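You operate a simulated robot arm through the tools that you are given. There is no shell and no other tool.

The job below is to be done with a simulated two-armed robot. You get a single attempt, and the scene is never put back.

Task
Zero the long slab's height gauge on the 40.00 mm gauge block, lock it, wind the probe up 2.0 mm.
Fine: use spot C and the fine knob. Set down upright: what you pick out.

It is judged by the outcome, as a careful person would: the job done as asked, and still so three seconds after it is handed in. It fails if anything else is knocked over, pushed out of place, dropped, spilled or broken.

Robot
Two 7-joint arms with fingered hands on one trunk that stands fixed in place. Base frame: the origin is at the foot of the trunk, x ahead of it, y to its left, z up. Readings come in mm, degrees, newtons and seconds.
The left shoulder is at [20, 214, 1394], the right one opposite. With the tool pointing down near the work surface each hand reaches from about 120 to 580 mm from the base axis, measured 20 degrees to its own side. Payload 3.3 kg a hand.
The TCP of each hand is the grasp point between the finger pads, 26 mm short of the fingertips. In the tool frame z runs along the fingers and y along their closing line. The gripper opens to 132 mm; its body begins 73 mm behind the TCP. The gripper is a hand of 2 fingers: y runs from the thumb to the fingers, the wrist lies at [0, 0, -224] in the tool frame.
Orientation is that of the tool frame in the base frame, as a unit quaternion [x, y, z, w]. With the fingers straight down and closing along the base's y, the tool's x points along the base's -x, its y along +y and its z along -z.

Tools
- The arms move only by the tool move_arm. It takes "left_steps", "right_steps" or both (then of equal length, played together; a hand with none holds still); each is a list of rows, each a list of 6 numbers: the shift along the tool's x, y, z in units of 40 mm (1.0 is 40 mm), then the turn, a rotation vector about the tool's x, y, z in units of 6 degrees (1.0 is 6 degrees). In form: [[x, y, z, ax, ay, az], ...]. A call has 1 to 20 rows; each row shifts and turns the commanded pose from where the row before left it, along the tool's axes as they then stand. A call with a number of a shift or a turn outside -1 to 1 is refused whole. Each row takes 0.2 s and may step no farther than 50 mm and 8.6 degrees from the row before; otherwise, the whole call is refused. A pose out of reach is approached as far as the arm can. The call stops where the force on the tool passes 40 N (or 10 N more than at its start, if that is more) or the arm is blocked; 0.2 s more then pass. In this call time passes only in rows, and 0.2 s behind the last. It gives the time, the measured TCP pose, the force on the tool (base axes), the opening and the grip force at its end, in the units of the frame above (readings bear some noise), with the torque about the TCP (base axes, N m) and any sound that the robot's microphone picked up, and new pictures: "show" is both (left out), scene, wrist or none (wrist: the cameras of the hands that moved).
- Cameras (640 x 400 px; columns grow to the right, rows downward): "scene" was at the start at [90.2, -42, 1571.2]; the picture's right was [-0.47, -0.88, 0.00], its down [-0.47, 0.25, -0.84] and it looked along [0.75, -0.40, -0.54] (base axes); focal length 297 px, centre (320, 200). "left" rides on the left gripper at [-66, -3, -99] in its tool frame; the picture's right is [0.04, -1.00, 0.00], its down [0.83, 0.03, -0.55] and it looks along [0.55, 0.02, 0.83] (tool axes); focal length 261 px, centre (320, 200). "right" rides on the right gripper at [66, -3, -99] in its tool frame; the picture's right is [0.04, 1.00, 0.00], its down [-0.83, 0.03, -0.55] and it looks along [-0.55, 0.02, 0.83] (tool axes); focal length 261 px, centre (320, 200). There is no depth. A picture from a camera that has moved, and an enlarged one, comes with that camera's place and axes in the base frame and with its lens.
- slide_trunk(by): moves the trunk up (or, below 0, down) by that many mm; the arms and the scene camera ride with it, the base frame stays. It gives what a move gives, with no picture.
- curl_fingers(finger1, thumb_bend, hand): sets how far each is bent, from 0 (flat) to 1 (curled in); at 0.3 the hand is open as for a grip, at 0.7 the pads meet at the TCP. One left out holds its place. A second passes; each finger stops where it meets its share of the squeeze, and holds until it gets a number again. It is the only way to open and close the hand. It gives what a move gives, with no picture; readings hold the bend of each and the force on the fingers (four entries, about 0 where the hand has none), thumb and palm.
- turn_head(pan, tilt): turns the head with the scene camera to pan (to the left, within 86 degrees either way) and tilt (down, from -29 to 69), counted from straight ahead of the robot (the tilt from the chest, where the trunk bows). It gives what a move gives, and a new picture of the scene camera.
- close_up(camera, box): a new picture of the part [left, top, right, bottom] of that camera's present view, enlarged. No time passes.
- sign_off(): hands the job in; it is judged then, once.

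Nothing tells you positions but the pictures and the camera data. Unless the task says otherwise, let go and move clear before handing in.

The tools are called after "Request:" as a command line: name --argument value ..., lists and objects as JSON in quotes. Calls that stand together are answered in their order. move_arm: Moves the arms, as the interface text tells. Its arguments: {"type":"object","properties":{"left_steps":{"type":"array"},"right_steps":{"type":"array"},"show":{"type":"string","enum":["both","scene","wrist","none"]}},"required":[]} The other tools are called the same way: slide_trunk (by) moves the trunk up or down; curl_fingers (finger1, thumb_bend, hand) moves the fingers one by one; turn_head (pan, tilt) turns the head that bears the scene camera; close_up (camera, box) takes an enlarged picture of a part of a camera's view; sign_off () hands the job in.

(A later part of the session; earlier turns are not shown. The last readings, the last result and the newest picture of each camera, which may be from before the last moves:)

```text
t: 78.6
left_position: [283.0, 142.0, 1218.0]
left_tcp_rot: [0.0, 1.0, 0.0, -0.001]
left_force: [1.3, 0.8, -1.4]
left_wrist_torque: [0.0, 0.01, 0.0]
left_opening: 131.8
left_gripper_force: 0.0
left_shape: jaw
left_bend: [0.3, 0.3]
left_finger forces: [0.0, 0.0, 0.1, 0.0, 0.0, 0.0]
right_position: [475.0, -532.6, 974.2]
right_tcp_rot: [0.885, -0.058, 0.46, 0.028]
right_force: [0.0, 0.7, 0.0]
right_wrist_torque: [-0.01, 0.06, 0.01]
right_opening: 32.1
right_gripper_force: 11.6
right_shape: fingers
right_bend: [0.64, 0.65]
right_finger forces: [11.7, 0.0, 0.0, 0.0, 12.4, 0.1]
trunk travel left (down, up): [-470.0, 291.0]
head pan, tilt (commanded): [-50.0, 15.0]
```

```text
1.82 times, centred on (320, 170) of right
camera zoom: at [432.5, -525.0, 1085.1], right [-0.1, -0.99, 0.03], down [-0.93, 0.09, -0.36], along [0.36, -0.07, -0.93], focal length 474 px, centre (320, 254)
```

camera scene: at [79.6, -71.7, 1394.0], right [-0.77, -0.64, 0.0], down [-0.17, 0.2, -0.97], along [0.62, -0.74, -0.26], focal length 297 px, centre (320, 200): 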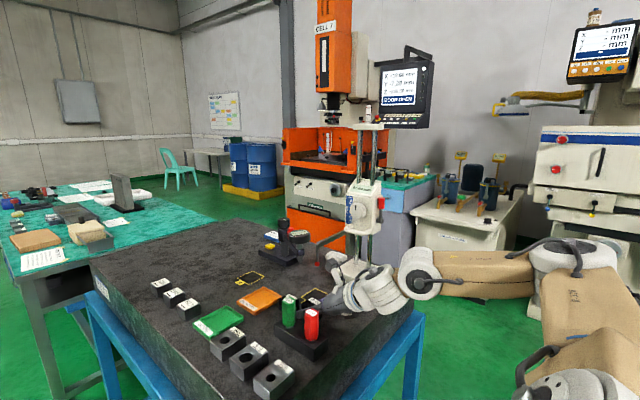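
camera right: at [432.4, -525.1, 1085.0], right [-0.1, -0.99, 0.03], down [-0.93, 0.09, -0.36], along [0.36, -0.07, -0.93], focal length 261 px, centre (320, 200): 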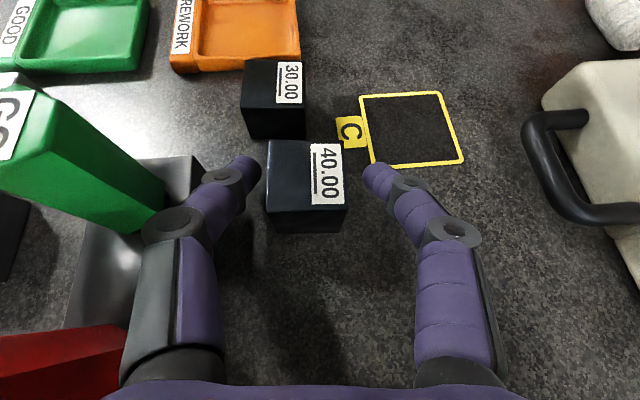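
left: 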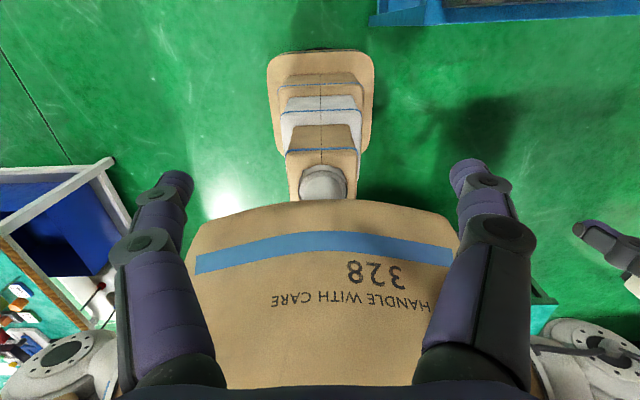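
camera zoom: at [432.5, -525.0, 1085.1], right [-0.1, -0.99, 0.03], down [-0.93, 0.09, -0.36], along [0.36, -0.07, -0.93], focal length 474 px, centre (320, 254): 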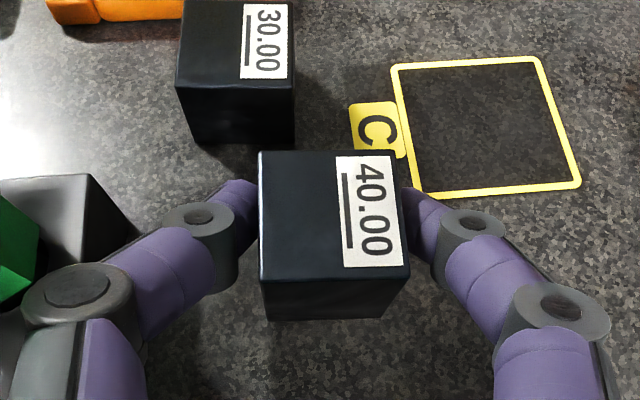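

Firm, centered grip. I'll lift 12 mm, square the hand to the table axes, and move in −y until level with spot C, below and beside the probe.

Request:
move_arm --right_steps '[[0.245, -0.001, -0.172, 0, 0, 0], [0, 0.4, 0, 0, 0, 0], [0, 0, 0, 0.981, -0.005, -0.688], [0, 0.6, 0, 0, 0, 0], [0, 0.62, 0, 0, 0, 0]]' --show "both"

Request:
close_up --camera "scene" --box '[270, 220, 430, 350]'

```text
t: 79.8
left_position: [282.9, 142.5, 1218.0]
left_tcp_rot: [-0.001, 1.0, 0.0, -0.001]
left_force: [-0.3, -0.2, 0.2]
left_wrist_torque: [0.04, 0.01, 0.03]
left_opening: 131.7
left_gripper_force: 0.0
left_shape: jaw
left_bend: [0.3, 0.3]
left_finger forces: [0.1, 0.0, 0.1, 0.0, 0.1, 0.1]
right_position: [474.7, -597.0, 985.0]
right_tcp_rot: [0.887, -0.002, 0.461, -0.001]
right_force: [0.0, 0.4, -3.8]
right_wrist_torque: [-0.03, 0.03, 0.01]
right_opening: 32.0
right_gripper_force: 11.8
right_shape: fingers
right_bend: [0.63, 0.66]
right_finger forces: [11.9, 0.0, 0.0, 0.1, 11.7, 0.0]
trunk travel left (down, up): [-470.0, 291.0]
head pan, tilt (commanded): [-50.0, 15.0]
camera scene: at [79.9, -72.2, 1393.9], right [-0.77, -0.64, 0.0], down [-0.17, 0.2, -0.97], along [0.62, -0.74, -0.26], focal length 297 px, centre (320, 200)
camera right: at [430.9, -595.9, 1096.3], right [0.02, -1.0, 0.03], down [-0.93, -0.03, -0.36], along [0.36, -0.02, -0.93], focal length 261 px, centre (320, 200)
```

scene: 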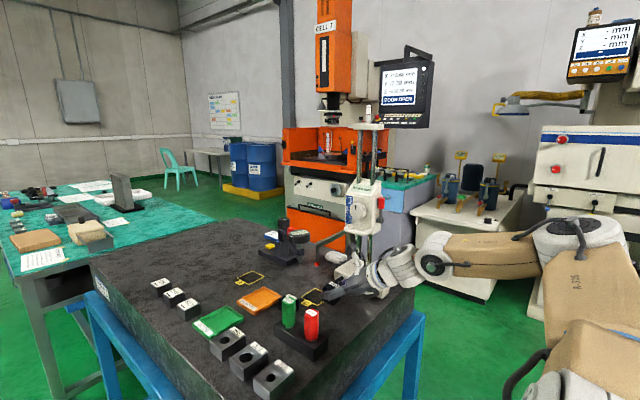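
right: 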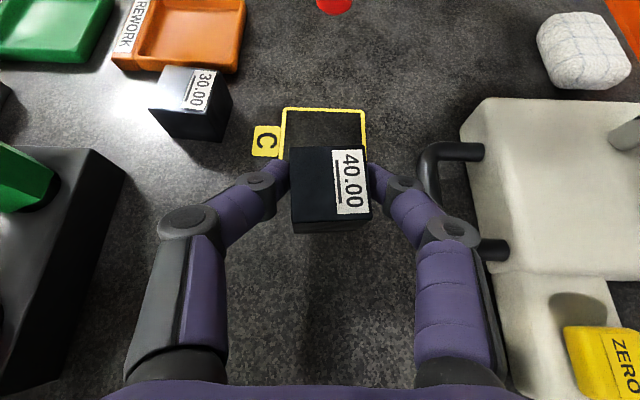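

```text
3.08 times, centred on (350, 285) of scene
camera zoom: at [79.9, -72.2, 1393.9], right [-0.77, -0.64, 0.0], down [-0.17, 0.2, -0.97], along [0.62, -0.74, -0.26], focal length 913 px, centre (228, -62)
```

zoom: 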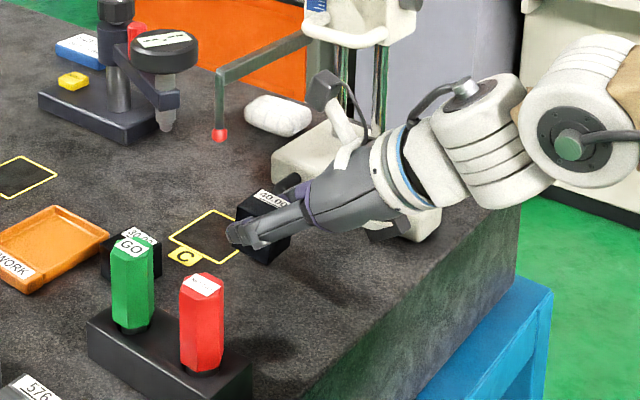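

Hand and block are level with spot C. I'll slide +x toward C in two halves, checking clearance to the probe.

Request:
move_arm --right_steps '[[0.18, 0.004, 0.26, 0, 0, 0], [0.18, 0.004, 0.26, 0, 0, 0]]' --show "both"

Request:
close_up --camera "scene" --box '[270, 220, 430, 350]'

```text
t: 80.4
left_position: [282.4, 142.0, 1218.7]
left_tcp_rot: [-0.001, 1.0, 0.0, -0.001]
left_force: [-0.4, 0.0, 0.5]
left_wrist_torque: [0.0, 0.01, 0.0]
left_opening: 131.7
left_gripper_force: 0.0
left_shape: jaw
left_bend: [0.3, 0.3]
left_finger forces: [0.1, 0.0, 0.1, 0.1, 0.0, 0.0]
right_position: [500.3, -596.9, 986.3]
right_tcp_rot: [0.887, -0.002, 0.461, -0.002]
right_force: [0.2, 0.4, -3.7]
right_wrist_torque: [0.0, 0.04, -0.01]
right_opening: 31.9
right_gripper_force: 12.0
right_shape: fingers
right_bend: [0.63, 0.66]
right_finger forces: [11.7, 0.0, 0.1, 0.0, 11.6, 0.1]
trunk travel left (down, up): [-470.0, 291.0]
head pan, tilt (commanded): [-50.0, 15.0]
camera scene: at [80.2, -71.8, 1393.9], right [-0.77, -0.64, 0.0], down [-0.17, 0.2, -0.97], along [0.62, -0.74, -0.26], focal length 297 px, centre (320, 200)
camera right: at [456.4, -595.9, 1096.8], right [0.02, -1.0, 0.03], down [-0.93, -0.03, -0.36], along [0.36, -0.02, -0.93], focal length 261 px, centre (320, 200)
```

scene: 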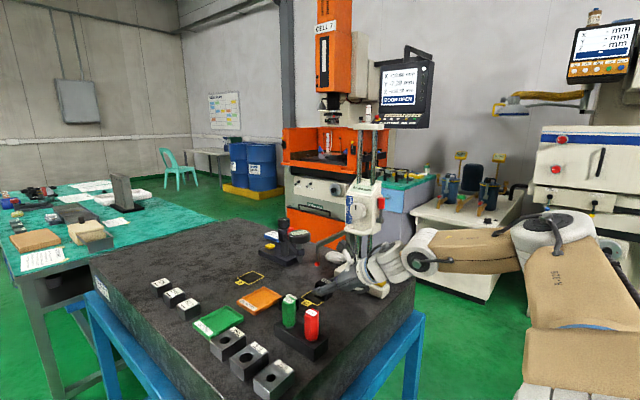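
right: 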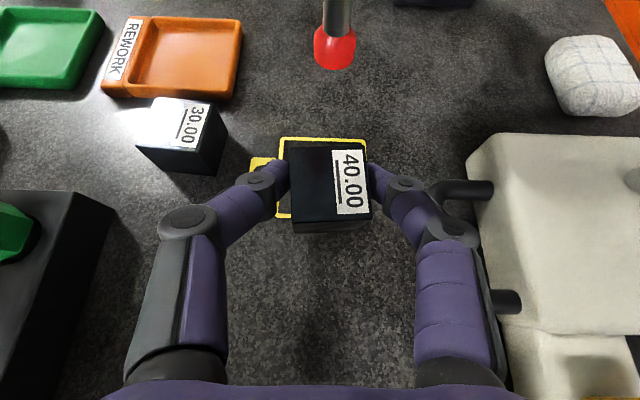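

```text
3.08 times, centred on (350, 285) of scene
camera zoom: at [80.2, -71.8, 1393.9], right [-0.77, -0.64, 0.0], down [-0.17, 0.2, -0.97], along [0.62, -0.74, -0.26], focal length 913 px, centre (228, -62)
```

zoom: 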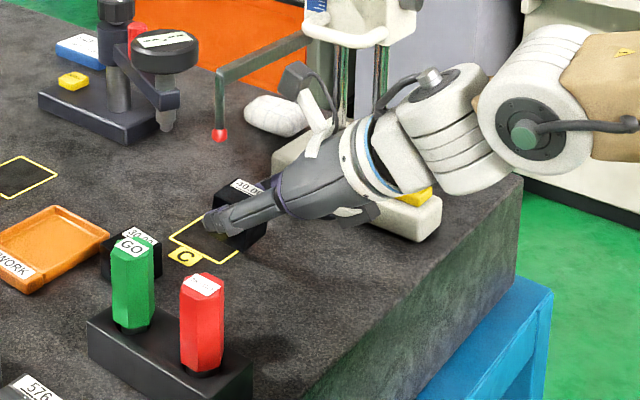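

Clearances look fine: the tip is at (535, −601, 1035), above and ahead of the hand. Moving the last 25 mm over spot C.

Request:
move_arm --right_steps '[[0.18, 0.01, 0.256, 0, 0, 0], [0.18, 0.01, 0.256, 0, 0, 0]]' --show "both"

Request:
close_up --camera "scene" --box '[270, 220, 430, 350]'

```text
t: 81.0
left_position: [282.3, 140.8, 1217.7]
left_tcp_rot: [-0.001, 1.0, 0.001, -0.001]
left_force: [0.1, 0.7, -0.3]
left_wrist_torque: [0.0, 0.03, -0.01]
left_opening: 131.8
left_gripper_force: 0.0
left_shape: jaw
left_bend: [0.3, 0.3]
left_finger forces: [0.0, 0.0, 0.0, 0.1, 0.0, 0.1]
right_position: [524.7, -597.5, 985.7]
right_tcp_rot: [0.887, -0.002, 0.462, -0.001]
right_force: [-0.1, 0.2, -3.9]
right_wrist_torque: [0.02, 0.05, 0.05]
right_opening: 31.9
right_gripper_force: 11.1
right_shape: fingers
right_bend: [0.63, 0.66]
right_finger forces: [11.6, 0.0, 0.1, 0.0, 11.3, 0.1]
trunk travel left (down, up): [-470.0, 291.0]
head pan, tilt (commanded): [-50.0, 15.0]
camera scene: at [80.1, -72.0, 1393.9], right [-0.77, -0.64, 0.0], down [-0.17, 0.2, -0.97], along [0.62, -0.74, -0.26], focal length 297 px, centre (320, 200)
camera right: at [480.7, -596.7, 1096.6], right [0.02, -1.0, 0.03], down [-0.93, -0.03, -0.36], along [0.36, -0.02, -0.93], focal length 261 px, centre (320, 200)
```

scene: 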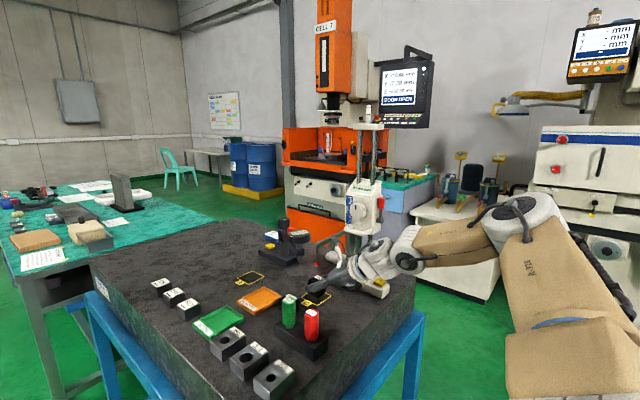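
right: 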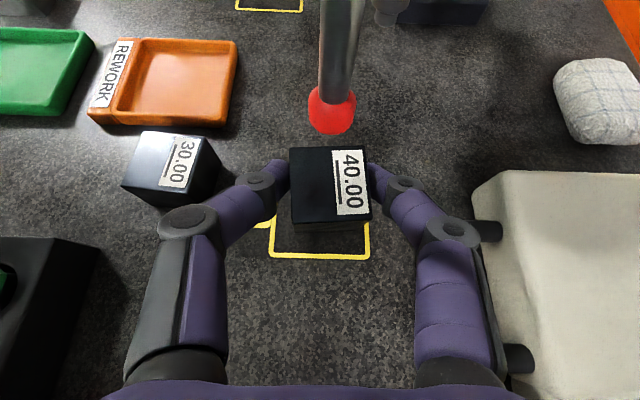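

```text
3.08 times, centred on (350, 285) of scene
camera zoom: at [80.1, -72.0, 1393.9], right [-0.77, -0.64, 0.0], down [-0.17, 0.2, -0.97], along [0.62, -0.74, -0.26], focal length 913 px, centre (228, -62)
```

zoom: 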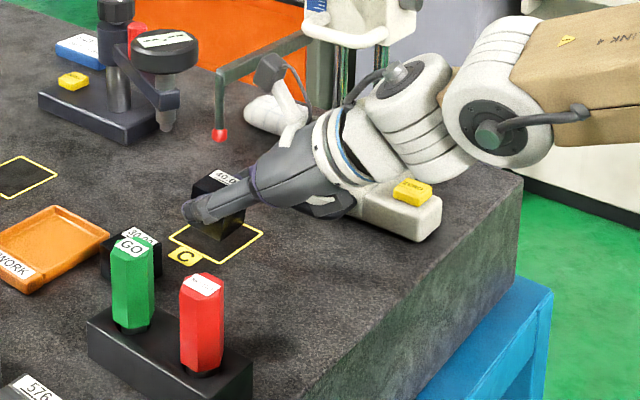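

Block appears right over C. Zooming to verify centering before lowering.

Request:
close_up --camera "right" --box '[220, 80, 420, 280]'

```text
2.00 times, centred on (320, 180) of right
camera zoom: at [480.7, -596.7, 1096.6], right [0.02, -1.0, 0.03], down [-0.93, -0.03, -0.36], along [0.36, -0.02, -0.93], focal length 521 px, centre (320, 240)
```

zoom: 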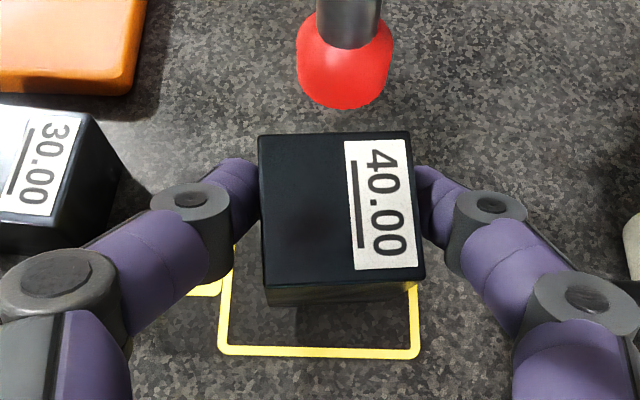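

The block has tipped slightly in the grip (near side sagging ~8°), which will level out as it meets the slab, as it did before. I'll nudge 1.5 mm in +y and lower 8 mm.

Request:
move_arm --right_steps '[[-0.082, -0.0375, 0.0574, 0, 0, 0], [-0.082, 0, 0.0574, 0, 0, 0]]' --show "none"

Request:
close_up --camera "right" --box '[220, 80, 420, 280]'

```text
t: 81.6
left_position: [282.0, 140.4, 1218.1]
left_tcp_rot: [-0.001, 1.0, 0.001, -0.001]
left_force: [-0.2, 0.4, 0.3]
left_wrist_torque: [0.0, 0.0, -0.03]
left_opening: 132.2
left_gripper_force: 0.1
left_shape: jaw
left_bend: [0.3, 0.3]
left_finger forces: [0.0, 0.0, 0.1, 0.1, 0.0, 0.0]
right_position: [523.5, -596.8, 977.8]
right_tcp_rot: [0.887, -0.002, 0.462, -0.001]
right_force: [-0.4, -0.5, -3.7]
right_wrist_torque: [0.0, 0.02, 0.02]
right_opening: 32.1
right_gripper_force: 11.4
right_shape: fingers
right_bend: [0.63, 0.66]
right_finger forces: [11.5, 0.0, 0.1, 0.0, 11.3, 0.0]
trunk travel left (down, up): [-470.0, 291.0]
head pan, tilt (commanded): [-50.0, 15.0]
```

```text
2.00 times, centred on (320, 180) of right
camera zoom: at [480.3, -595.5, 1089.2], right [0.02, -1.0, 0.03], down [-0.93, -0.03, -0.36], along [0.37, -0.02, -0.93], focal length 521 px, centre (320, 240)
```

zoom: 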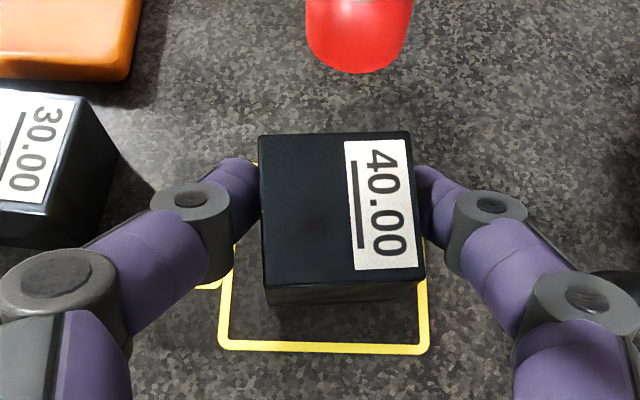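

Still hanging. Lowering in ~1 mm steps to contact.

Request:
move_arm --right_steps '[[-0.0245, 0, 0.0172, 0, 0, 0], [-0.0245, 0, 0.0172, 0, 0, 0]]' --show "none"

```text
t: 82.2
left_position: [281.8, 142.4, 1218.5]
left_tcp_rot: [-0.001, 1.0, 0.0, 0.0]
left_force: [0.4, 0.8, -0.3]
left_wrist_torque: [0.0, 0.02, 0.01]
left_opening: 132.3
left_gripper_force: 0.1
left_shape: jaw
left_bend: [0.3, 0.3]
left_finger forces: [0.0, 0.0, 0.1, 0.0, 0.0, 0.1]
right_position: [526.3, -597.1, 975.4]
right_tcp_rot: [0.887, -0.003, 0.462, -0.001]
right_force: [0.1, 0.0, -1.2]
right_wrist_torque: [-0.02, 0.01, -0.02]
right_opening: 31.8
right_gripper_force: 11.5
right_shape: fingers
right_bend: [0.63, 0.66]
right_finger forces: [11.4, 0.1, 0.0, 0.1, 11.6, 0.0]
trunk travel left (down, up): [-470.0, 291.0]
head pan, tilt (commanded): [-50.0, 15.0]
```

Contact is starting (−1.2 N). A little more to settle it flat.

Request:
move_arm --right_steps '[[-0.0245, 0, 0.0172, 0, 0, 0], [-0.012, 0, 0.0086, 0, 0, 0]]' --show "none"

Request:
close_up --camera "right" --box '[220, 80, 420, 280]'

```text
t: 82.8
left_position: [282.9, 142.8, 1217.7]
left_tcp_rot: [-0.001, 1.0, 0.0, -0.001]
left_force: [0.2, 0.3, 0.1]
left_wrist_torque: [-0.01, 0.01, 0.01]
left_opening: 132.1
left_gripper_force: 0.1
left_shape: jaw
left_bend: [0.3, 0.3]
left_finger forces: [0.1, 0.0, 0.0, 0.0, 0.1, 0.0]
right_position: [524.8, -596.8, 974.1]
right_tcp_rot: [0.888, -0.001, 0.461, -0.002]
right_force: [1.1, 0.9, -0.1]
right_wrist_torque: [-0.03, 0.01, 0.02]
right_opening: 31.7
right_gripper_force: 11.8
right_shape: fingers
right_bend: [0.63, 0.66]
right_finger forces: [11.4, 0.1, 0.0, 0.1, 11.7, 0.1]
trunk travel left (down, up): [-470.0, 291.0]
head pan, tilt (commanded): [-50.0, 15.0]
```

```text
2.00 times, centred on (320, 180) of right
camera zoom: at [480.6, -595.4, 1085.1], right [0.02, -1.0, 0.03], down [-0.93, -0.03, -0.37], along [0.37, -0.02, -0.93], focal length 521 px, centre (320, 240)
```

zoom: 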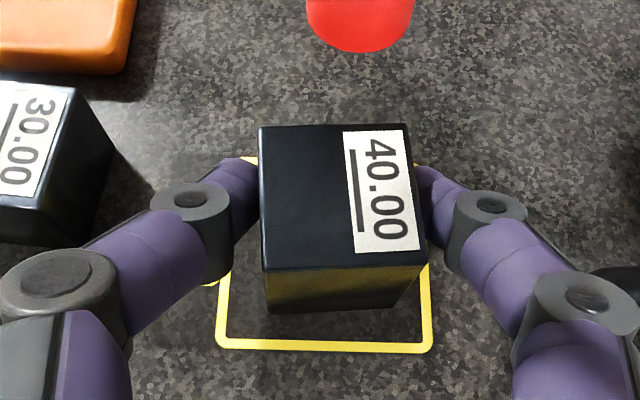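

The block is flat on the slab inside spot C but ~3 mm off-center toward −y. I'll drag it 3 mm to center it, then release.

Request:
move_arm --right_steps '[[0, -0.075, 0, 0, 0, 0]]' --show "none"

Request:
curl_fingers --hand "right" --finger1 0.55 --thumb_bend 0.57

Request:
close_up --camera "right" --box '[200, 60, 440, 300]'

```text
t: 83.2
left_position: [282.4, 141.8, 1218.5]
left_tcp_rot: [-0.001, 1.0, 0.001, -0.001]
left_force: [0.4, -0.2, -0.1]
left_wrist_torque: [-0.01, -0.02, -0.01]
left_opening: 132.1
left_gripper_force: 0.0
left_shape: jaw
left_bend: [0.3, 0.3]
left_finger forces: [0.0, 0.0, 0.1, 0.0, 0.0, 0.1]
right_position: [524.2, -594.7, 974.3]
right_tcp_rot: [0.887, -0.003, 0.462, 0.0]
right_force: [0.3, -2.1, -0.2]
right_wrist_torque: [-0.15, 0.04, 0.0]
right_opening: 31.9
right_gripper_force: 11.8
right_shape: fingers
right_bend: [0.63, 0.66]
right_finger forces: [12.8, 0.0, 0.1, 0.0, 10.9, 0.0]
trunk travel left (down, up): [-470.0, 291.0]
head pan, tilt (commanded): [-50.0, 15.0]
```

```text
t: 84.2
left_position: [281.5, 142.5, 1218.6]
left_tcp_rot: [0.0, 1.0, 0.001, -0.001]
left_force: [-0.4, -0.7, -0.5]
left_wrist_torque: [-0.04, 0.0, 0.0]
left_opening: 131.8
left_gripper_force: 0.0
left_shape: jaw
left_bend: [0.3, 0.3]
left_finger forces: [0.1, 0.0, 0.0, 0.1, 0.0, 0.0]
right_position: [523.9, -594.3, 972.8]
right_tcp_rot: [0.887, -0.001, 0.462, -0.002]
right_force: [1.0, 0.4, 0.5]
right_wrist_torque: [0.0, 0.0, 0.04]
right_opening: 47.4
right_gripper_force: 0.0
right_shape: fingers
right_bend: [0.55, 0.56]
right_finger forces: [0.0, 0.1, 0.0, 0.1, 0.0, 0.0]
trunk travel left (down, up): [-470.0, 291.0]
head pan, tilt (commanded): [-50.0, 15.0]
```

```text
1.67 times, centred on (320, 180) of right
camera zoom: at [480.4, -592.4, 1084.9], right [0.02, -1.0, 0.03], down [-0.93, -0.03, -0.36], along [0.37, -0.02, -0.93], focal length 434 px, centre (320, 233)
```

zoom: 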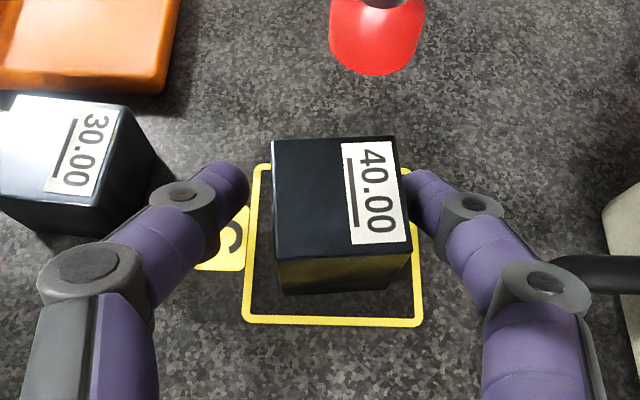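

The 40.00 block stands upright and centered on spot C. Backing the hand straight out.

Request:
move_arm --right_steps '[[0, 0, -0.5, 0, 0, 0], [0, 0, -1, 0, 0, 0], [0, 0, -1, 0, 0, 0], [0, 0, -1, 0, 0, 0]]' --show "both"

Request:
close_up --camera "scene" --box '[270, 190, 430, 330]'

Request:
close_up --camera "right" --box '[240, 20, 520, 200]'

```text
t: 85.2
left_position: [280.8, 141.8, 1218.3]
left_tcp_rot: [-0.001, 1.0, 0.0, -0.001]
left_force: [-0.6, -0.4, 0.3]
left_wrist_torque: [0.01, 0.01, -0.02]
left_opening: 131.7
left_gripper_force: 0.0
left_shape: jaw
left_bend: [0.3, 0.3]
left_finger forces: [0.1, 0.0, 0.0, 0.0, 0.0, 0.0]
right_position: [408.4, -592.9, 1054.3]
right_tcp_rot: [0.887, -0.003, 0.461, -0.001]
right_force: [0.8, 0.8, 0.1]
right_wrist_torque: [0.02, -0.02, 0.03]
right_opening: 47.3
right_gripper_force: 0.1
right_shape: fingers
right_bend: [0.55, 0.56]
right_finger forces: [0.0, 0.0, 0.0, 0.0, 0.0, 0.1]
trunk travel left (down, up): [-470.0, 291.0]
head pan, tilt (commanded): [-50.0, 15.0]
camera scene: at [78.5, -71.0, 1394.1], right [-0.77, -0.64, 0.0], down [-0.17, 0.2, -0.97], along [0.62, -0.74, -0.26], focal length 297 px, centre (320, 200)
camera right: at [363.6, -591.8, 1165.5], right [0.02, -1.0, 0.03], down [-0.93, -0.03, -0.37], along [0.37, -0.02, -0.93], focal length 261 px, centre (320, 200)
```

scene: 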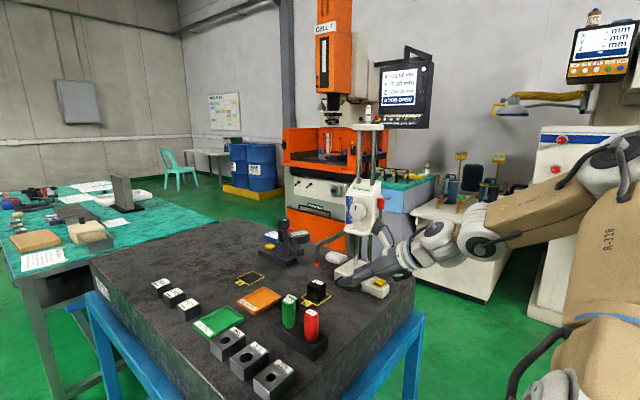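
right: 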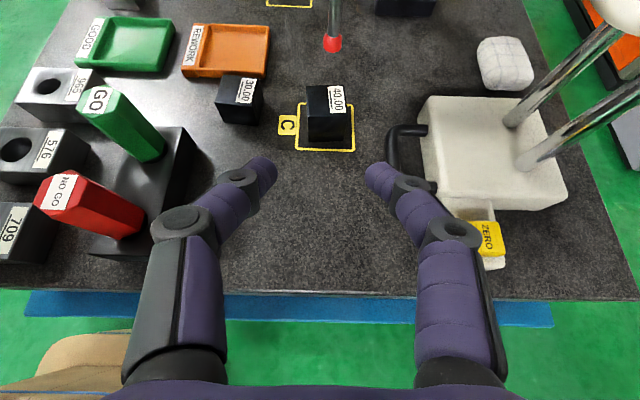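

```text
2.86 times, centred on (350, 260) of scene
camera zoom: at [78.5, -71.0, 1394.1], right [-0.77, -0.64, 0.0], down [-0.17, 0.2, -0.97], along [0.62, -0.74, -0.26], focal length 848 px, centre (234, 29)
```

zoom: 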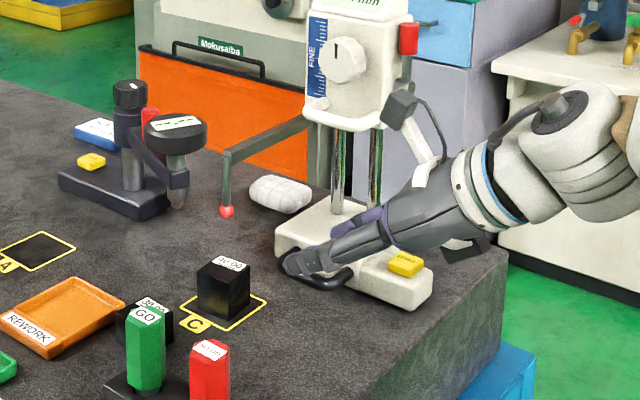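

```text
2.22 times, centred on (380, 110) of right
camera zoom: at [363.6, -591.8, 1165.5], right [0.02, -1.0, 0.03], down [-0.93, -0.03, -0.37], along [0.37, -0.02, -0.93], focal length 579 px, centre (187, 400)
```

zoom: 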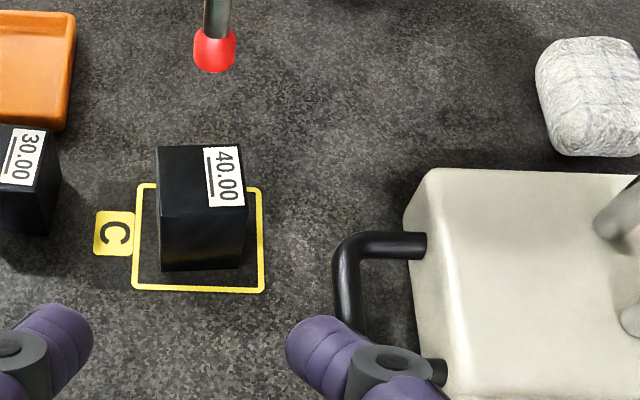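

Block and probe are aligned: tip about (535, −600, 1034), block top center about (534, −599). Next I'll raise the hand and turn it to face −y, toward the front of the gauge head.

Request:
move_arm --right_steps '[[0.75, -0.25, -0.526, 0, 0, 0], [0.75, -0.25, -0.526, 0, 0, 0], [0.75, -0.25, -0.526, 0, 0, 0], [0, 0, 0, -0.8178, 0.004, 0.5735], [0, 0, 0, -0.8178, 0.004, 0.5735], [0, 0, 0, -0.8178, 0.004, 0.5735], [0, 0, 0, -0.8178, 0.004, 0.5735], [0, 0, 0, -0.8178, 0.004, 0.5735], [0, 0, 0, -0.8178, 0.004, 0.5735], [0, 0, 0, -0.8178, 0.004, 0.5735], [0, 0, 0, -0.8178, 0.004, 0.5735], [0, 0, 0, -0.8178, 0.004, 0.5735], [0, 0, 0, -0.8178, 0.004, 0.5735], [0, 0, 0, -0.8178, 0.004, 0.5735], [0, 0, 0, -0.8178, 0.004, 0.5735], [0, 0, 0, -0.8178, 0.004, 0.5735], [0, 0, 0, -0.8178, 0.004, 0.5735], [0, 0, 0, -0.8178, 0.004, 0.5735]]' --show "both"

```text
t: 89.0
left_position: [282.8, 142.5, 1218.0]
left_tcp_rot: [-0.001, 1.0, 0.001, -0.001]
left_force: [0.1, 0.7, 1.0]
left_wrist_torque: [-0.02, -0.01, -0.02]
left_opening: 132.0
left_gripper_force: 0.0
left_shape: jaw
left_bend: [0.3, 0.3]
left_finger forces: [0.0, 0.0, 0.0, 0.0, 0.1, 0.0]
right_position: [384.1, -652.0, 1125.3]
right_tcp_rot: [-0.626, 0.628, -0.327, -0.325]
right_force: [0.1, -0.1, 0.5]
right_wrist_torque: [0.0, -0.01, 0.01]
right_opening: 47.8
right_gripper_force: 0.0
right_shape: fingers
right_bend: [0.55, 0.56]
right_finger forces: [0.1, 0.0, 0.0, 0.0, 0.0, 0.0]
right hand out of reach, approached as far as the arm can: row 15, 16, 17, 18
trunk travel left (down, up): [-470.0, 291.0]
head pan, tilt (commanded): [-50.0, 15.0]
camera scene: at [80.1, -72.0, 1393.9], right [-0.77, -0.64, 0.0], down [-0.17, 0.2, -0.97], along [0.62, -0.74, -0.26], focal length 297 px, centre (320, 200)
camera right: at [386.4, -610.8, 1237.2], right [-1.0, -0.02, 0.03], down [-0.03, 0.93, -0.36], along [-0.02, -0.36, -0.93], focal length 261 px, centre (320, 200)
```

scene: 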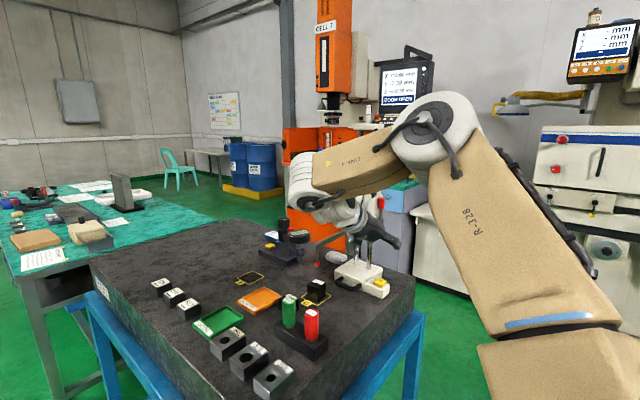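
right: 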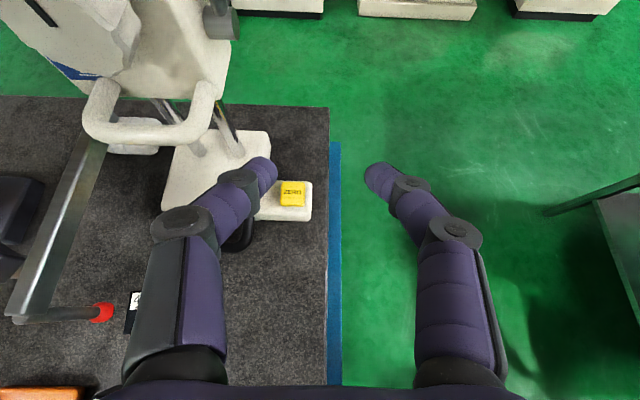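

The hand faces −y and is left of the gauge head. The loop-handle bar runs x≈459–536 at about y −716, z 1090. I'll raise the trunk 80 mm for reach, then lower and level the hand toward the bar.

Request:
slide_trunk --by 80

Request:
move_arm --right_steps '[[-0.4, 0, 0.28, 0, 0, 0], [-0.4, 0, 0.28, 0, 0.9, 0], [-0.4, 0, 0.28, 0, 0.9, 0], [-0.4, 0, 0.28, 0, 0.9, 0]]' --show "both"

```text
t: 90.2
left_position: [281.6, 141.7, 1298.8]
left_tcp_rot: [-0.001, 1.0, 0.0, -0.001]
left_force: [-0.8, 0.3, 0.3]
left_wrist_torque: [0.02, 0.03, -0.01]
left_opening: 131.9
left_gripper_force: 0.0
left_shape: jaw
left_bend: [0.3, 0.3]
left_finger forces: [0.0, 0.1, 0.0, 0.0, 0.1, 0.0]
right_position: [384.8, -653.1, 1206.1]
right_tcp_rot: [-0.627, 0.628, -0.328, -0.324]
right_force: [-0.6, 0.7, -0.5]
right_wrist_torque: [-0.01, 0.02, -0.03]
right_opening: 47.5
right_gripper_force: 0.0
right_shape: fingers
right_bend: [0.55, 0.56]
right_finger forces: [0.0, 0.0, 0.0, 0.0, 0.1, 0.0]
trunk travel left (down, up): [-550.0, 211.0]
head pan, tilt (commanded): [-50.0, 15.0]
```

```text
t: 91.2
left_position: [282.5, 140.6, 1297.7]
left_tcp_rot: [-0.001, 1.0, 0.001, -0.002]
left_force: [-0.1, 0.3, 0.2]
left_wrist_torque: [0.05, -0.01, -0.01]
left_opening: 131.8
left_gripper_force: 0.2
left_shape: jaw
left_bend: [0.3, 0.3]
left_finger forces: [0.0, 0.0, 0.0, 0.0, 0.0, 0.0]
right_position: [381.6, -688.6, 1123.0]
right_tcp_rot: [0.576, -0.575, 0.413, 0.408]
right_force: [0.2, -0.5, -0.4]
right_wrist_torque: [-0.02, -0.02, -0.04]
right_opening: 47.5
right_gripper_force: 0.0
right_shape: fingers
right_bend: [0.55, 0.56]
right_finger forces: [0.1, 0.0, 0.0, 0.1, 0.1, 0.0]
right hand out of reach, approached as far as the arm can: row 3, 4
trunk travel left (down, up): [-550.0, 211.0]
head pan, tilt (commanded): [-50.0, 15.0]
camera scene: at [75.2, -72.2, 1474.1], right [-0.77, -0.64, 0.0], down [-0.17, 0.2, -0.97], along [0.62, -0.74, -0.26], focal length 297 px, centre (320, 200)
camera right: at [382.2, -617.4, 1217.7], right [-1.0, -0.02, 0.03], down [-0.03, 0.79, -0.61], along [-0.02, -0.61, -0.79], focal length 261 px, centre (320, 200)
```

scene: 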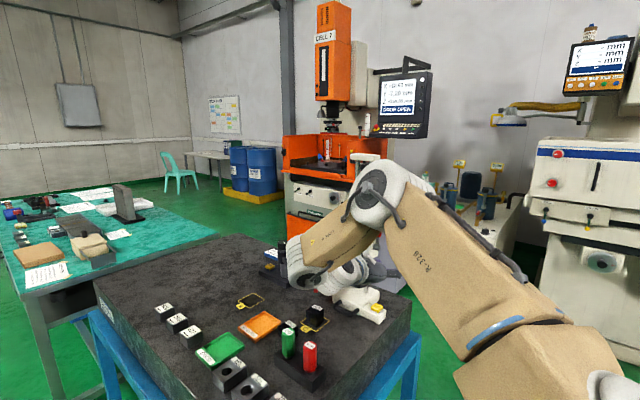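
right: 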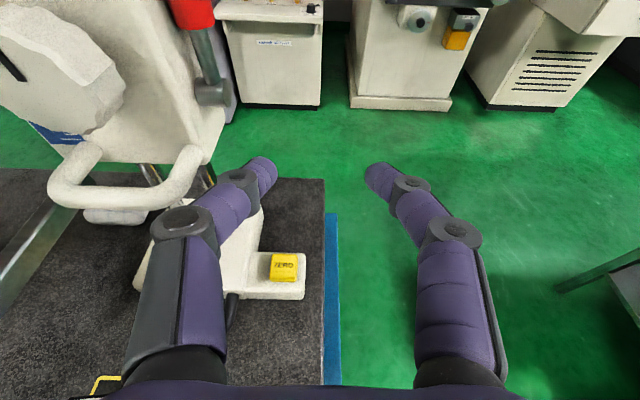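

I can see knob, lever (pivot ≈(452, −775, 1123)) and handle bar (≈ y −718, z 1087) now. I'll form a closed beak with the fingers and bring it above the handle bar to press the head down.

Request:
curl_fingers --hand "right" --finger1 0.66 --thumb_bend 0.66

Request:
move_arm --right_steps '[[-0.195, -0.003, -0.567, 0, 0, 0], [0, -0.8, 0, 0, 0, 0], [0, -0.8, 0, 0, 0, 0], [0, -0.8, 0, 0, 0, 0]]' --show "both"

```text
t: 92.2
left_position: [281.7, 142.0, 1297.9]
left_tcp_rot: [-0.002, 1.0, 0.0, -0.001]
left_force: [-0.7, -0.1, 0.1]
left_wrist_torque: [-0.02, 0.02, -0.01]
left_opening: 131.8
left_gripper_force: 0.1
left_shape: jaw
left_bend: [0.3, 0.3]
left_finger forces: [0.0, 0.0, 0.0, 0.1, 0.0, 0.0]
right_position: [379.6, -687.7, 1123.9]
right_tcp_rot: [-0.576, 0.576, -0.413, -0.408]
right_force: [-0.1, -0.3, -0.3]
right_wrist_torque: [0.01, 0.01, 0.02]
right_opening: 14.3
right_gripper_force: 0.0
right_shape: fingers
right_bend: [0.66, 0.66]
right_finger forces: [0.1, 0.0, 0.0, 0.0, 0.0, 0.1]
trunk travel left (down, up): [-550.0, 211.0]
head pan, tilt (commanded): [-50.0, 15.0]
```

```text
t: 93.2
left_position: [282.4, 142.0, 1298.2]
left_tcp_rot: [-0.001, 1.0, 0.0, -0.001]
left_force: [0.2, 0.6, 0.2]
left_wrist_torque: [0.01, 0.01, -0.01]
left_opening: 131.9
left_gripper_force: 0.0
left_shape: jaw
left_bend: [0.3, 0.3]
left_finger forces: [0.0, 0.0, 0.1, 0.1, 0.0, 0.0]
right_position: [436.4, -698.8, 1145.8]
right_tcp_rot: [0.576, -0.576, 0.413, 0.408]
right_force: [0.0, 0.1, 0.7]
right_wrist_torque: [-0.04, -0.01, -0.02]
right_opening: 14.4
right_gripper_force: 0.0
right_shape: fingers
right_bend: [0.66, 0.66]
right_finger forces: [0.0, 0.0, 0.0, 0.1, 0.0, 0.0]
right hand out of reach, approached as far as the arm can: row 1, 2, 3, 4
trunk travel left (down, up): [-550.0, 211.0]
head pan, tilt (commanded): [-50.0, 15.0]
camera scene: at [74.8, -71.5, 1474.2], right [-0.77, -0.64, 0.0], down [-0.17, 0.2, -0.97], along [0.62, -0.74, -0.26], focal length 297 px, centre (320, 200)
camera right: at [437.7, -626.9, 1240.2], right [-1.0, -0.02, 0.03], down [-0.04, 0.79, -0.61], along [-0.01, -0.61, -0.79], focal length 261 px, centre (320, 200)
```

scene: 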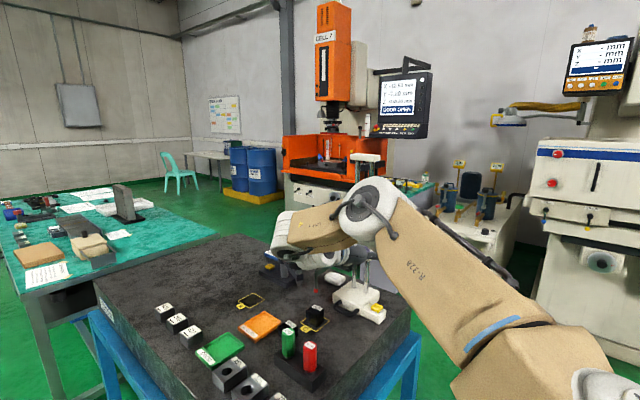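
right: 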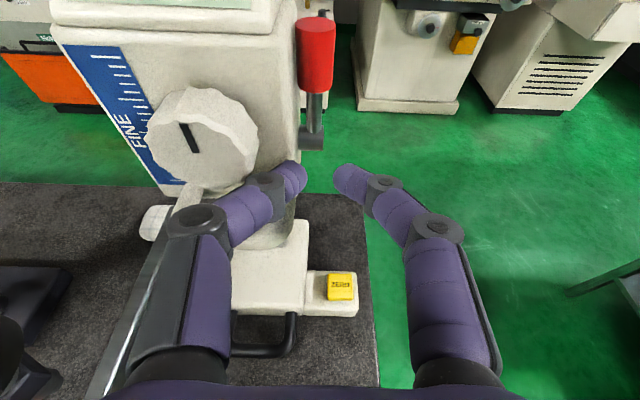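

Pointing straight at −y is beyond the arm's reach here; a radial approach (azimuth about −48°) should be much easier. I'll rotate the hand about the vertical by +42° and back off to get a good look.

Request:
move_arm --right_steps '[[0, 0, 0, 0.945, -0.005, -0.325], [0, 0, 0, 0.945, -0.005, -0.325], [0, 0, 0, 0.945, -0.005, -0.325], [0, 0, 0, 0.945, -0.005, -0.325], [0, 0, 0, 0.945, -0.005, -0.325], [0, 0, 0, 0.945, -0.005, -0.325], [0, 0, 0, 0.945, -0.005, -0.325], [0, 0, -0.8, 0, 0, 0], [0, 0, -0.8, 0, 0, 0]]' --show "both"

```text
t: 95.2
left_position: [280.7, 142.2, 1298.6]
left_tcp_rot: [0.0, 1.0, 0.0, 0.0]
left_force: [-0.5, -0.3, -0.1]
left_wrist_torque: [0.01, -0.04, 0.01]
left_opening: 131.7
left_gripper_force: 0.0
left_shape: jaw
left_bend: [0.3, 0.3]
left_finger forces: [0.0, 0.1, 0.0, 0.1, 0.0, 0.0]
right_position: [393.9, -651.6, 1166.9]
right_tcp_rot: [0.743, -0.332, 0.532, 0.235]
right_force: [0.7, 1.0, -0.4]
right_wrist_torque: [0.01, -0.02, 0.01]
right_opening: 14.3
right_gripper_force: 0.0
right_shape: fingers
right_bend: [0.66, 0.66]
right_finger forces: [0.0, 0.0, 0.1, 0.0, 0.0, 0.0]
trunk travel left (down, up): [-550.0, 211.0]
head pan, tilt (commanded): [-50.0, 15.0]
camera scene: at [73.7, -71.4, 1474.2], right [-0.77, -0.64, 0.0], down [-0.17, 0.2, -0.97], along [0.62, -0.74, -0.26], focal length 297 px, centre (320, 200)
camera right: at [347.2, -598.0, 1261.7], right [-0.73, -0.68, 0.03], down [-0.55, 0.57, -0.61], along [0.39, -0.46, -0.79], focal length 261 px, centre (320, 200)
```

scene: 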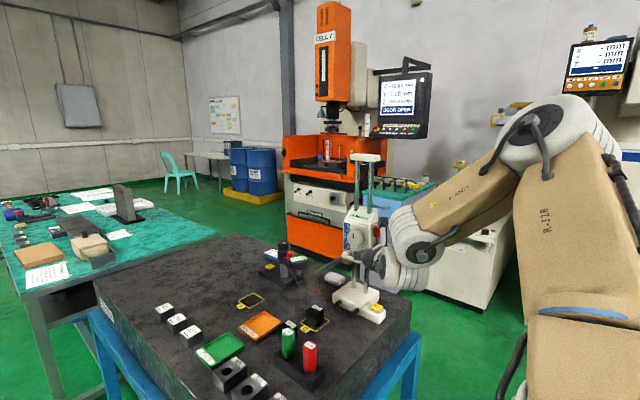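
right: 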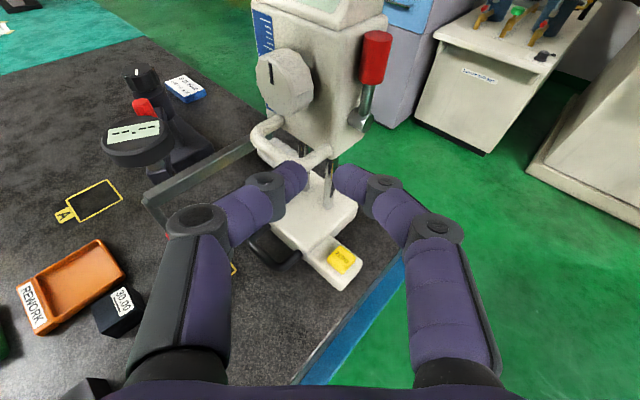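

Excellent — this radial pose is comfortable and both cameras see the gauge head. Zooming in for exact positions.

Request:
close_up --camera "right" --box '[220, 0, 420, 200]'

Request:
close_up --camera "scene" --box '[300, 150, 420, 340]'

```text
2.00 times, centred on (320, 100) of right
camera zoom: at [347.2, -598.0, 1261.7], right [-0.73, -0.68, 0.03], down [-0.55, 0.57, -0.61], along [0.39, -0.46, -0.79], focal length 521 px, centre (320, 400)
```

zoom: 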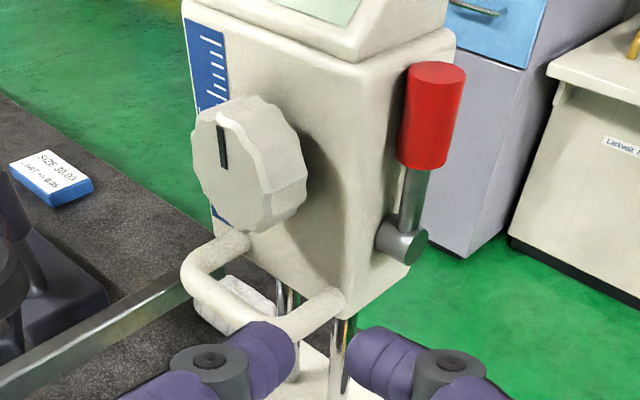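

```text
2.11 times, centred on (360, 245) of scene
camera zoom: at [73.7, -71.4, 1474.2], right [-0.77, -0.64, 0.0], down [-0.17, 0.2, -0.97], along [0.62, -0.74, -0.26], focal length 625 px, centre (236, 105)
```

zoom: 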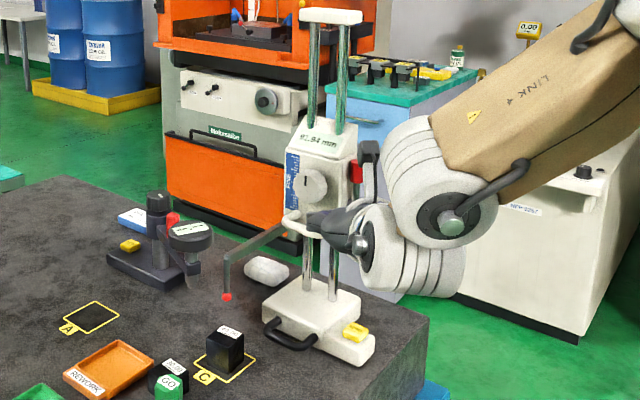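

Triangulated: knob front center ≈ (485, −706, 1171), lever pivot ≈ (441, −754, 1136) with red grip at z≈1184, handle bar ≈ (475, −700, 1107). I'll bring the closed fingertips just above the bar.

Request:
move_arm --right_steps '[[0.005, -0.183, 0.715, 0, 0, 0], [0.005, -0.183, 0.715, 0, 0, 0], [0.005, -0.183, 0.715, 0, 0, 0]]' --show "both"

Request:
close_up --camera "right" --box '[200, 0, 440, 220]'

Request:
close_up --camera "scene" --box '[310, 160, 410, 320]'

```text
t: 96.0
left_position: [283.1, 142.2, 1297.2]
left_tcp_rot: [-0.001, 1.0, 0.0, 0.0]
left_force: [0.9, 0.5, 0.3]
left_wrist_torque: [0.02, 0.02, 0.01]
left_opening: 131.8
left_gripper_force: 0.1
left_shape: jaw
left_bend: [0.3, 0.3]
left_finger forces: [0.0, 0.1, 0.0, 0.0, 0.0, 0.0]
right_position: [465.6, -698.5, 1138.2]
right_tcp_rot: [0.744, -0.332, 0.531, 0.234]
right_force: [1.2, -0.6, -0.1]
right_wrist_torque: [-0.04, 0.0, 0.0]
right_opening: 14.0
right_gripper_force: 0.0
right_shape: fingers
right_bend: [0.66, 0.66]
right_finger forces: [0.1, 0.0, 0.1, 0.0, 0.0, 0.1]
trunk travel left (down, up): [-550.0, 211.0]
head pan, tilt (commanded): [-50.0, 15.0]
camera scene: at [75.2, -72.0, 1474.1], right [-0.77, -0.64, 0.0], down [-0.17, 0.2, -0.97], along [0.62, -0.74, -0.26], focal length 297 px, centre (320, 200)
camera right: at [419.4, -644.6, 1233.9], right [-0.73, -0.68, 0.04], down [-0.56, 0.57, -0.61], along [0.39, -0.46, -0.79], focal length 261 px, centre (320, 200)
```

scene: 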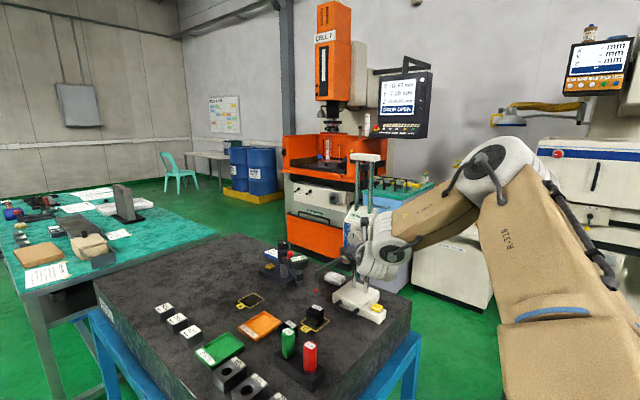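
right: 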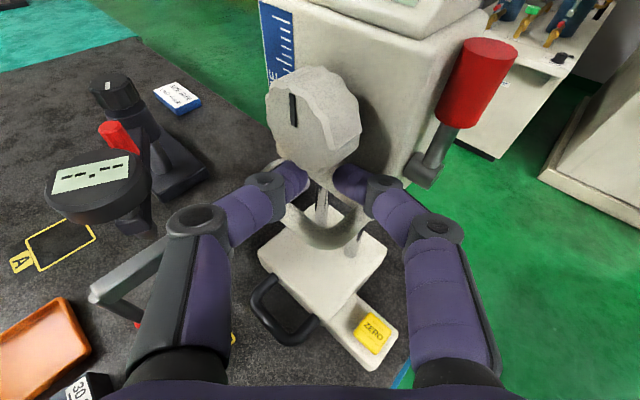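

```text
1.82 times, centred on (320, 110) of right
camera zoom: at [419.4, -644.6, 1233.9], right [-0.73, -0.68, 0.04], down [-0.56, 0.57, -0.61], along [0.39, -0.46, -0.79], focal length 474 px, centre (320, 364)
```

zoom: 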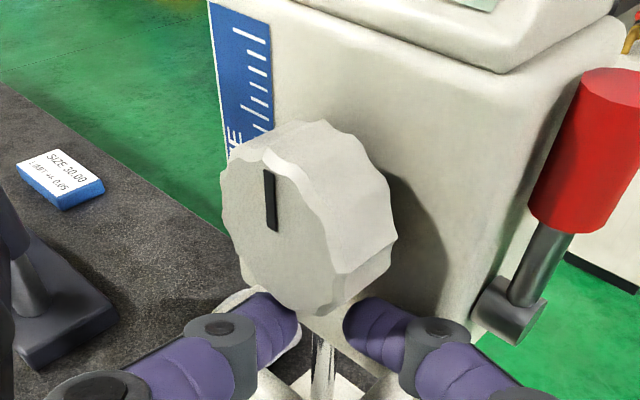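

```text
2.50 times, centred on (360, 240) of scene
camera zoom: at [75.2, -72.0, 1474.1], right [-0.77, -0.64, 0.0], down [-0.17, 0.2, -0.97], along [0.62, -0.74, -0.26], focal length 742 px, centre (220, 100)
```

zoom: 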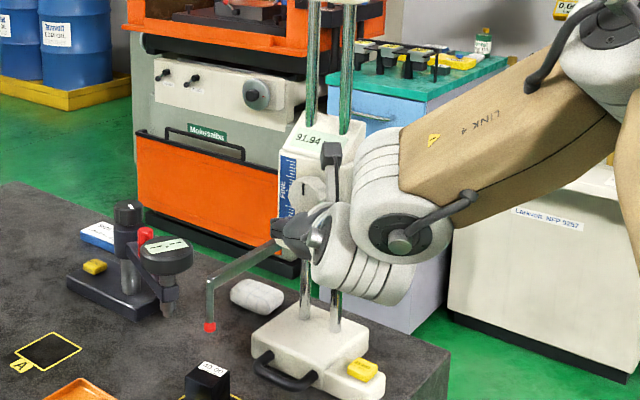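

The beak sits over the handle under the knob, clear of both. Pressing down in 3 mm steps and watching force and display.

Request:
move_arm --right_steps '[[-0.071, 0, 0.024, 0, 0, 0], [-0.071, 0, 0.024, 0, 0, 0], [-0.071, 0, 0.024, 0, 0, 0], [-0.071, 0, 0.024, 0, 0, 0], [-0.071, 0, 0.024, 0, 0, 0]]' --show "both"

Request:
close_up --camera "scene" --box '[310, 160, 410, 320]'

```text
t: 97.2
left_position: [281.7, 143.1, 1298.2]
left_tcp_rot: [-0.001, 1.0, 0.0, 0.0]
left_force: [-0.1, -0.6, 0.4]
left_wrist_torque: [0.0, -0.04, 0.03]
left_opening: 132.1
left_gripper_force: 0.0
left_shape: jaw
left_bend: [0.3, 0.3]
left_finger forces: [0.1, 0.0, 0.0, 0.1, 0.0, 0.0]
right_position: [466.2, -699.2, 1125.4]
right_tcp_rot: [0.742, -0.332, 0.533, 0.235]
right_force: [0.6, -1.0, 2.4]
right_wrist_torque: [-0.04, -0.06, -0.01]
right_opening: 13.9
right_gripper_force: 1.5
right_shape: fingers
right_bend: [0.66, 0.66]
right_finger forces: [0.0, 0.0, 0.1, 0.0, 3.1, 0.0]
trunk travel left (down, up): [-550.0, 211.0]
head pan, tilt (commanded): [-50.0, 15.0]
camera scene: at [74.2, -71.4, 1474.3], right [-0.77, -0.64, 0.0], down [-0.17, 0.2, -0.97], along [0.62, -0.74, -0.26], focal length 297 px, centre (320, 200)
camera right: at [419.0, -643.8, 1219.9], right [-0.73, -0.68, 0.03], down [-0.55, 0.57, -0.61], along [0.4, -0.47, -0.79], focal length 261 px, centre (320, 200)
```

scene: 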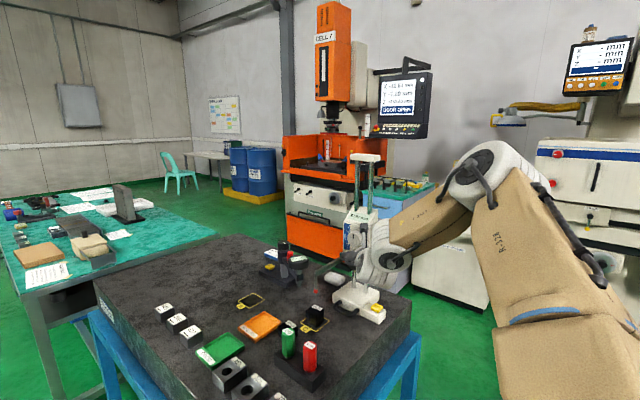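
right: 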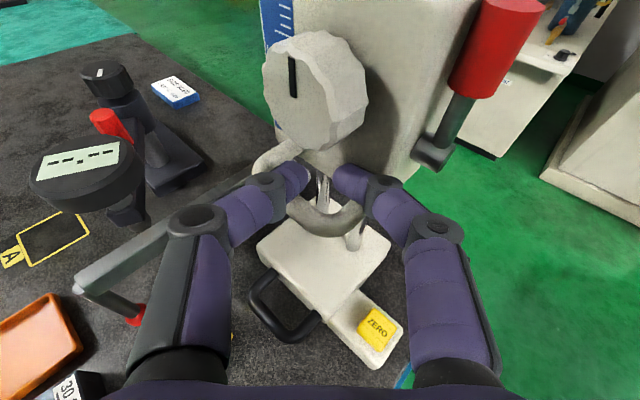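

```text
2.50 times, centred on (360, 240) of scene
camera zoom: at [74.2, -71.4, 1474.3], right [-0.77, -0.64, 0.0], down [-0.17, 0.2, -0.97], along [0.62, -0.74, -0.26], focal length 742 px, centre (220, 100)
```

zoom: 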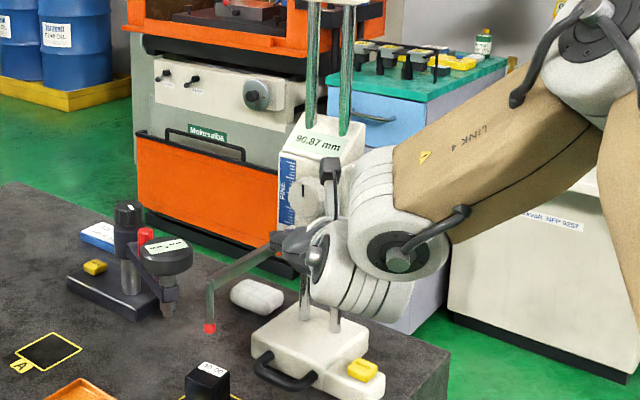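

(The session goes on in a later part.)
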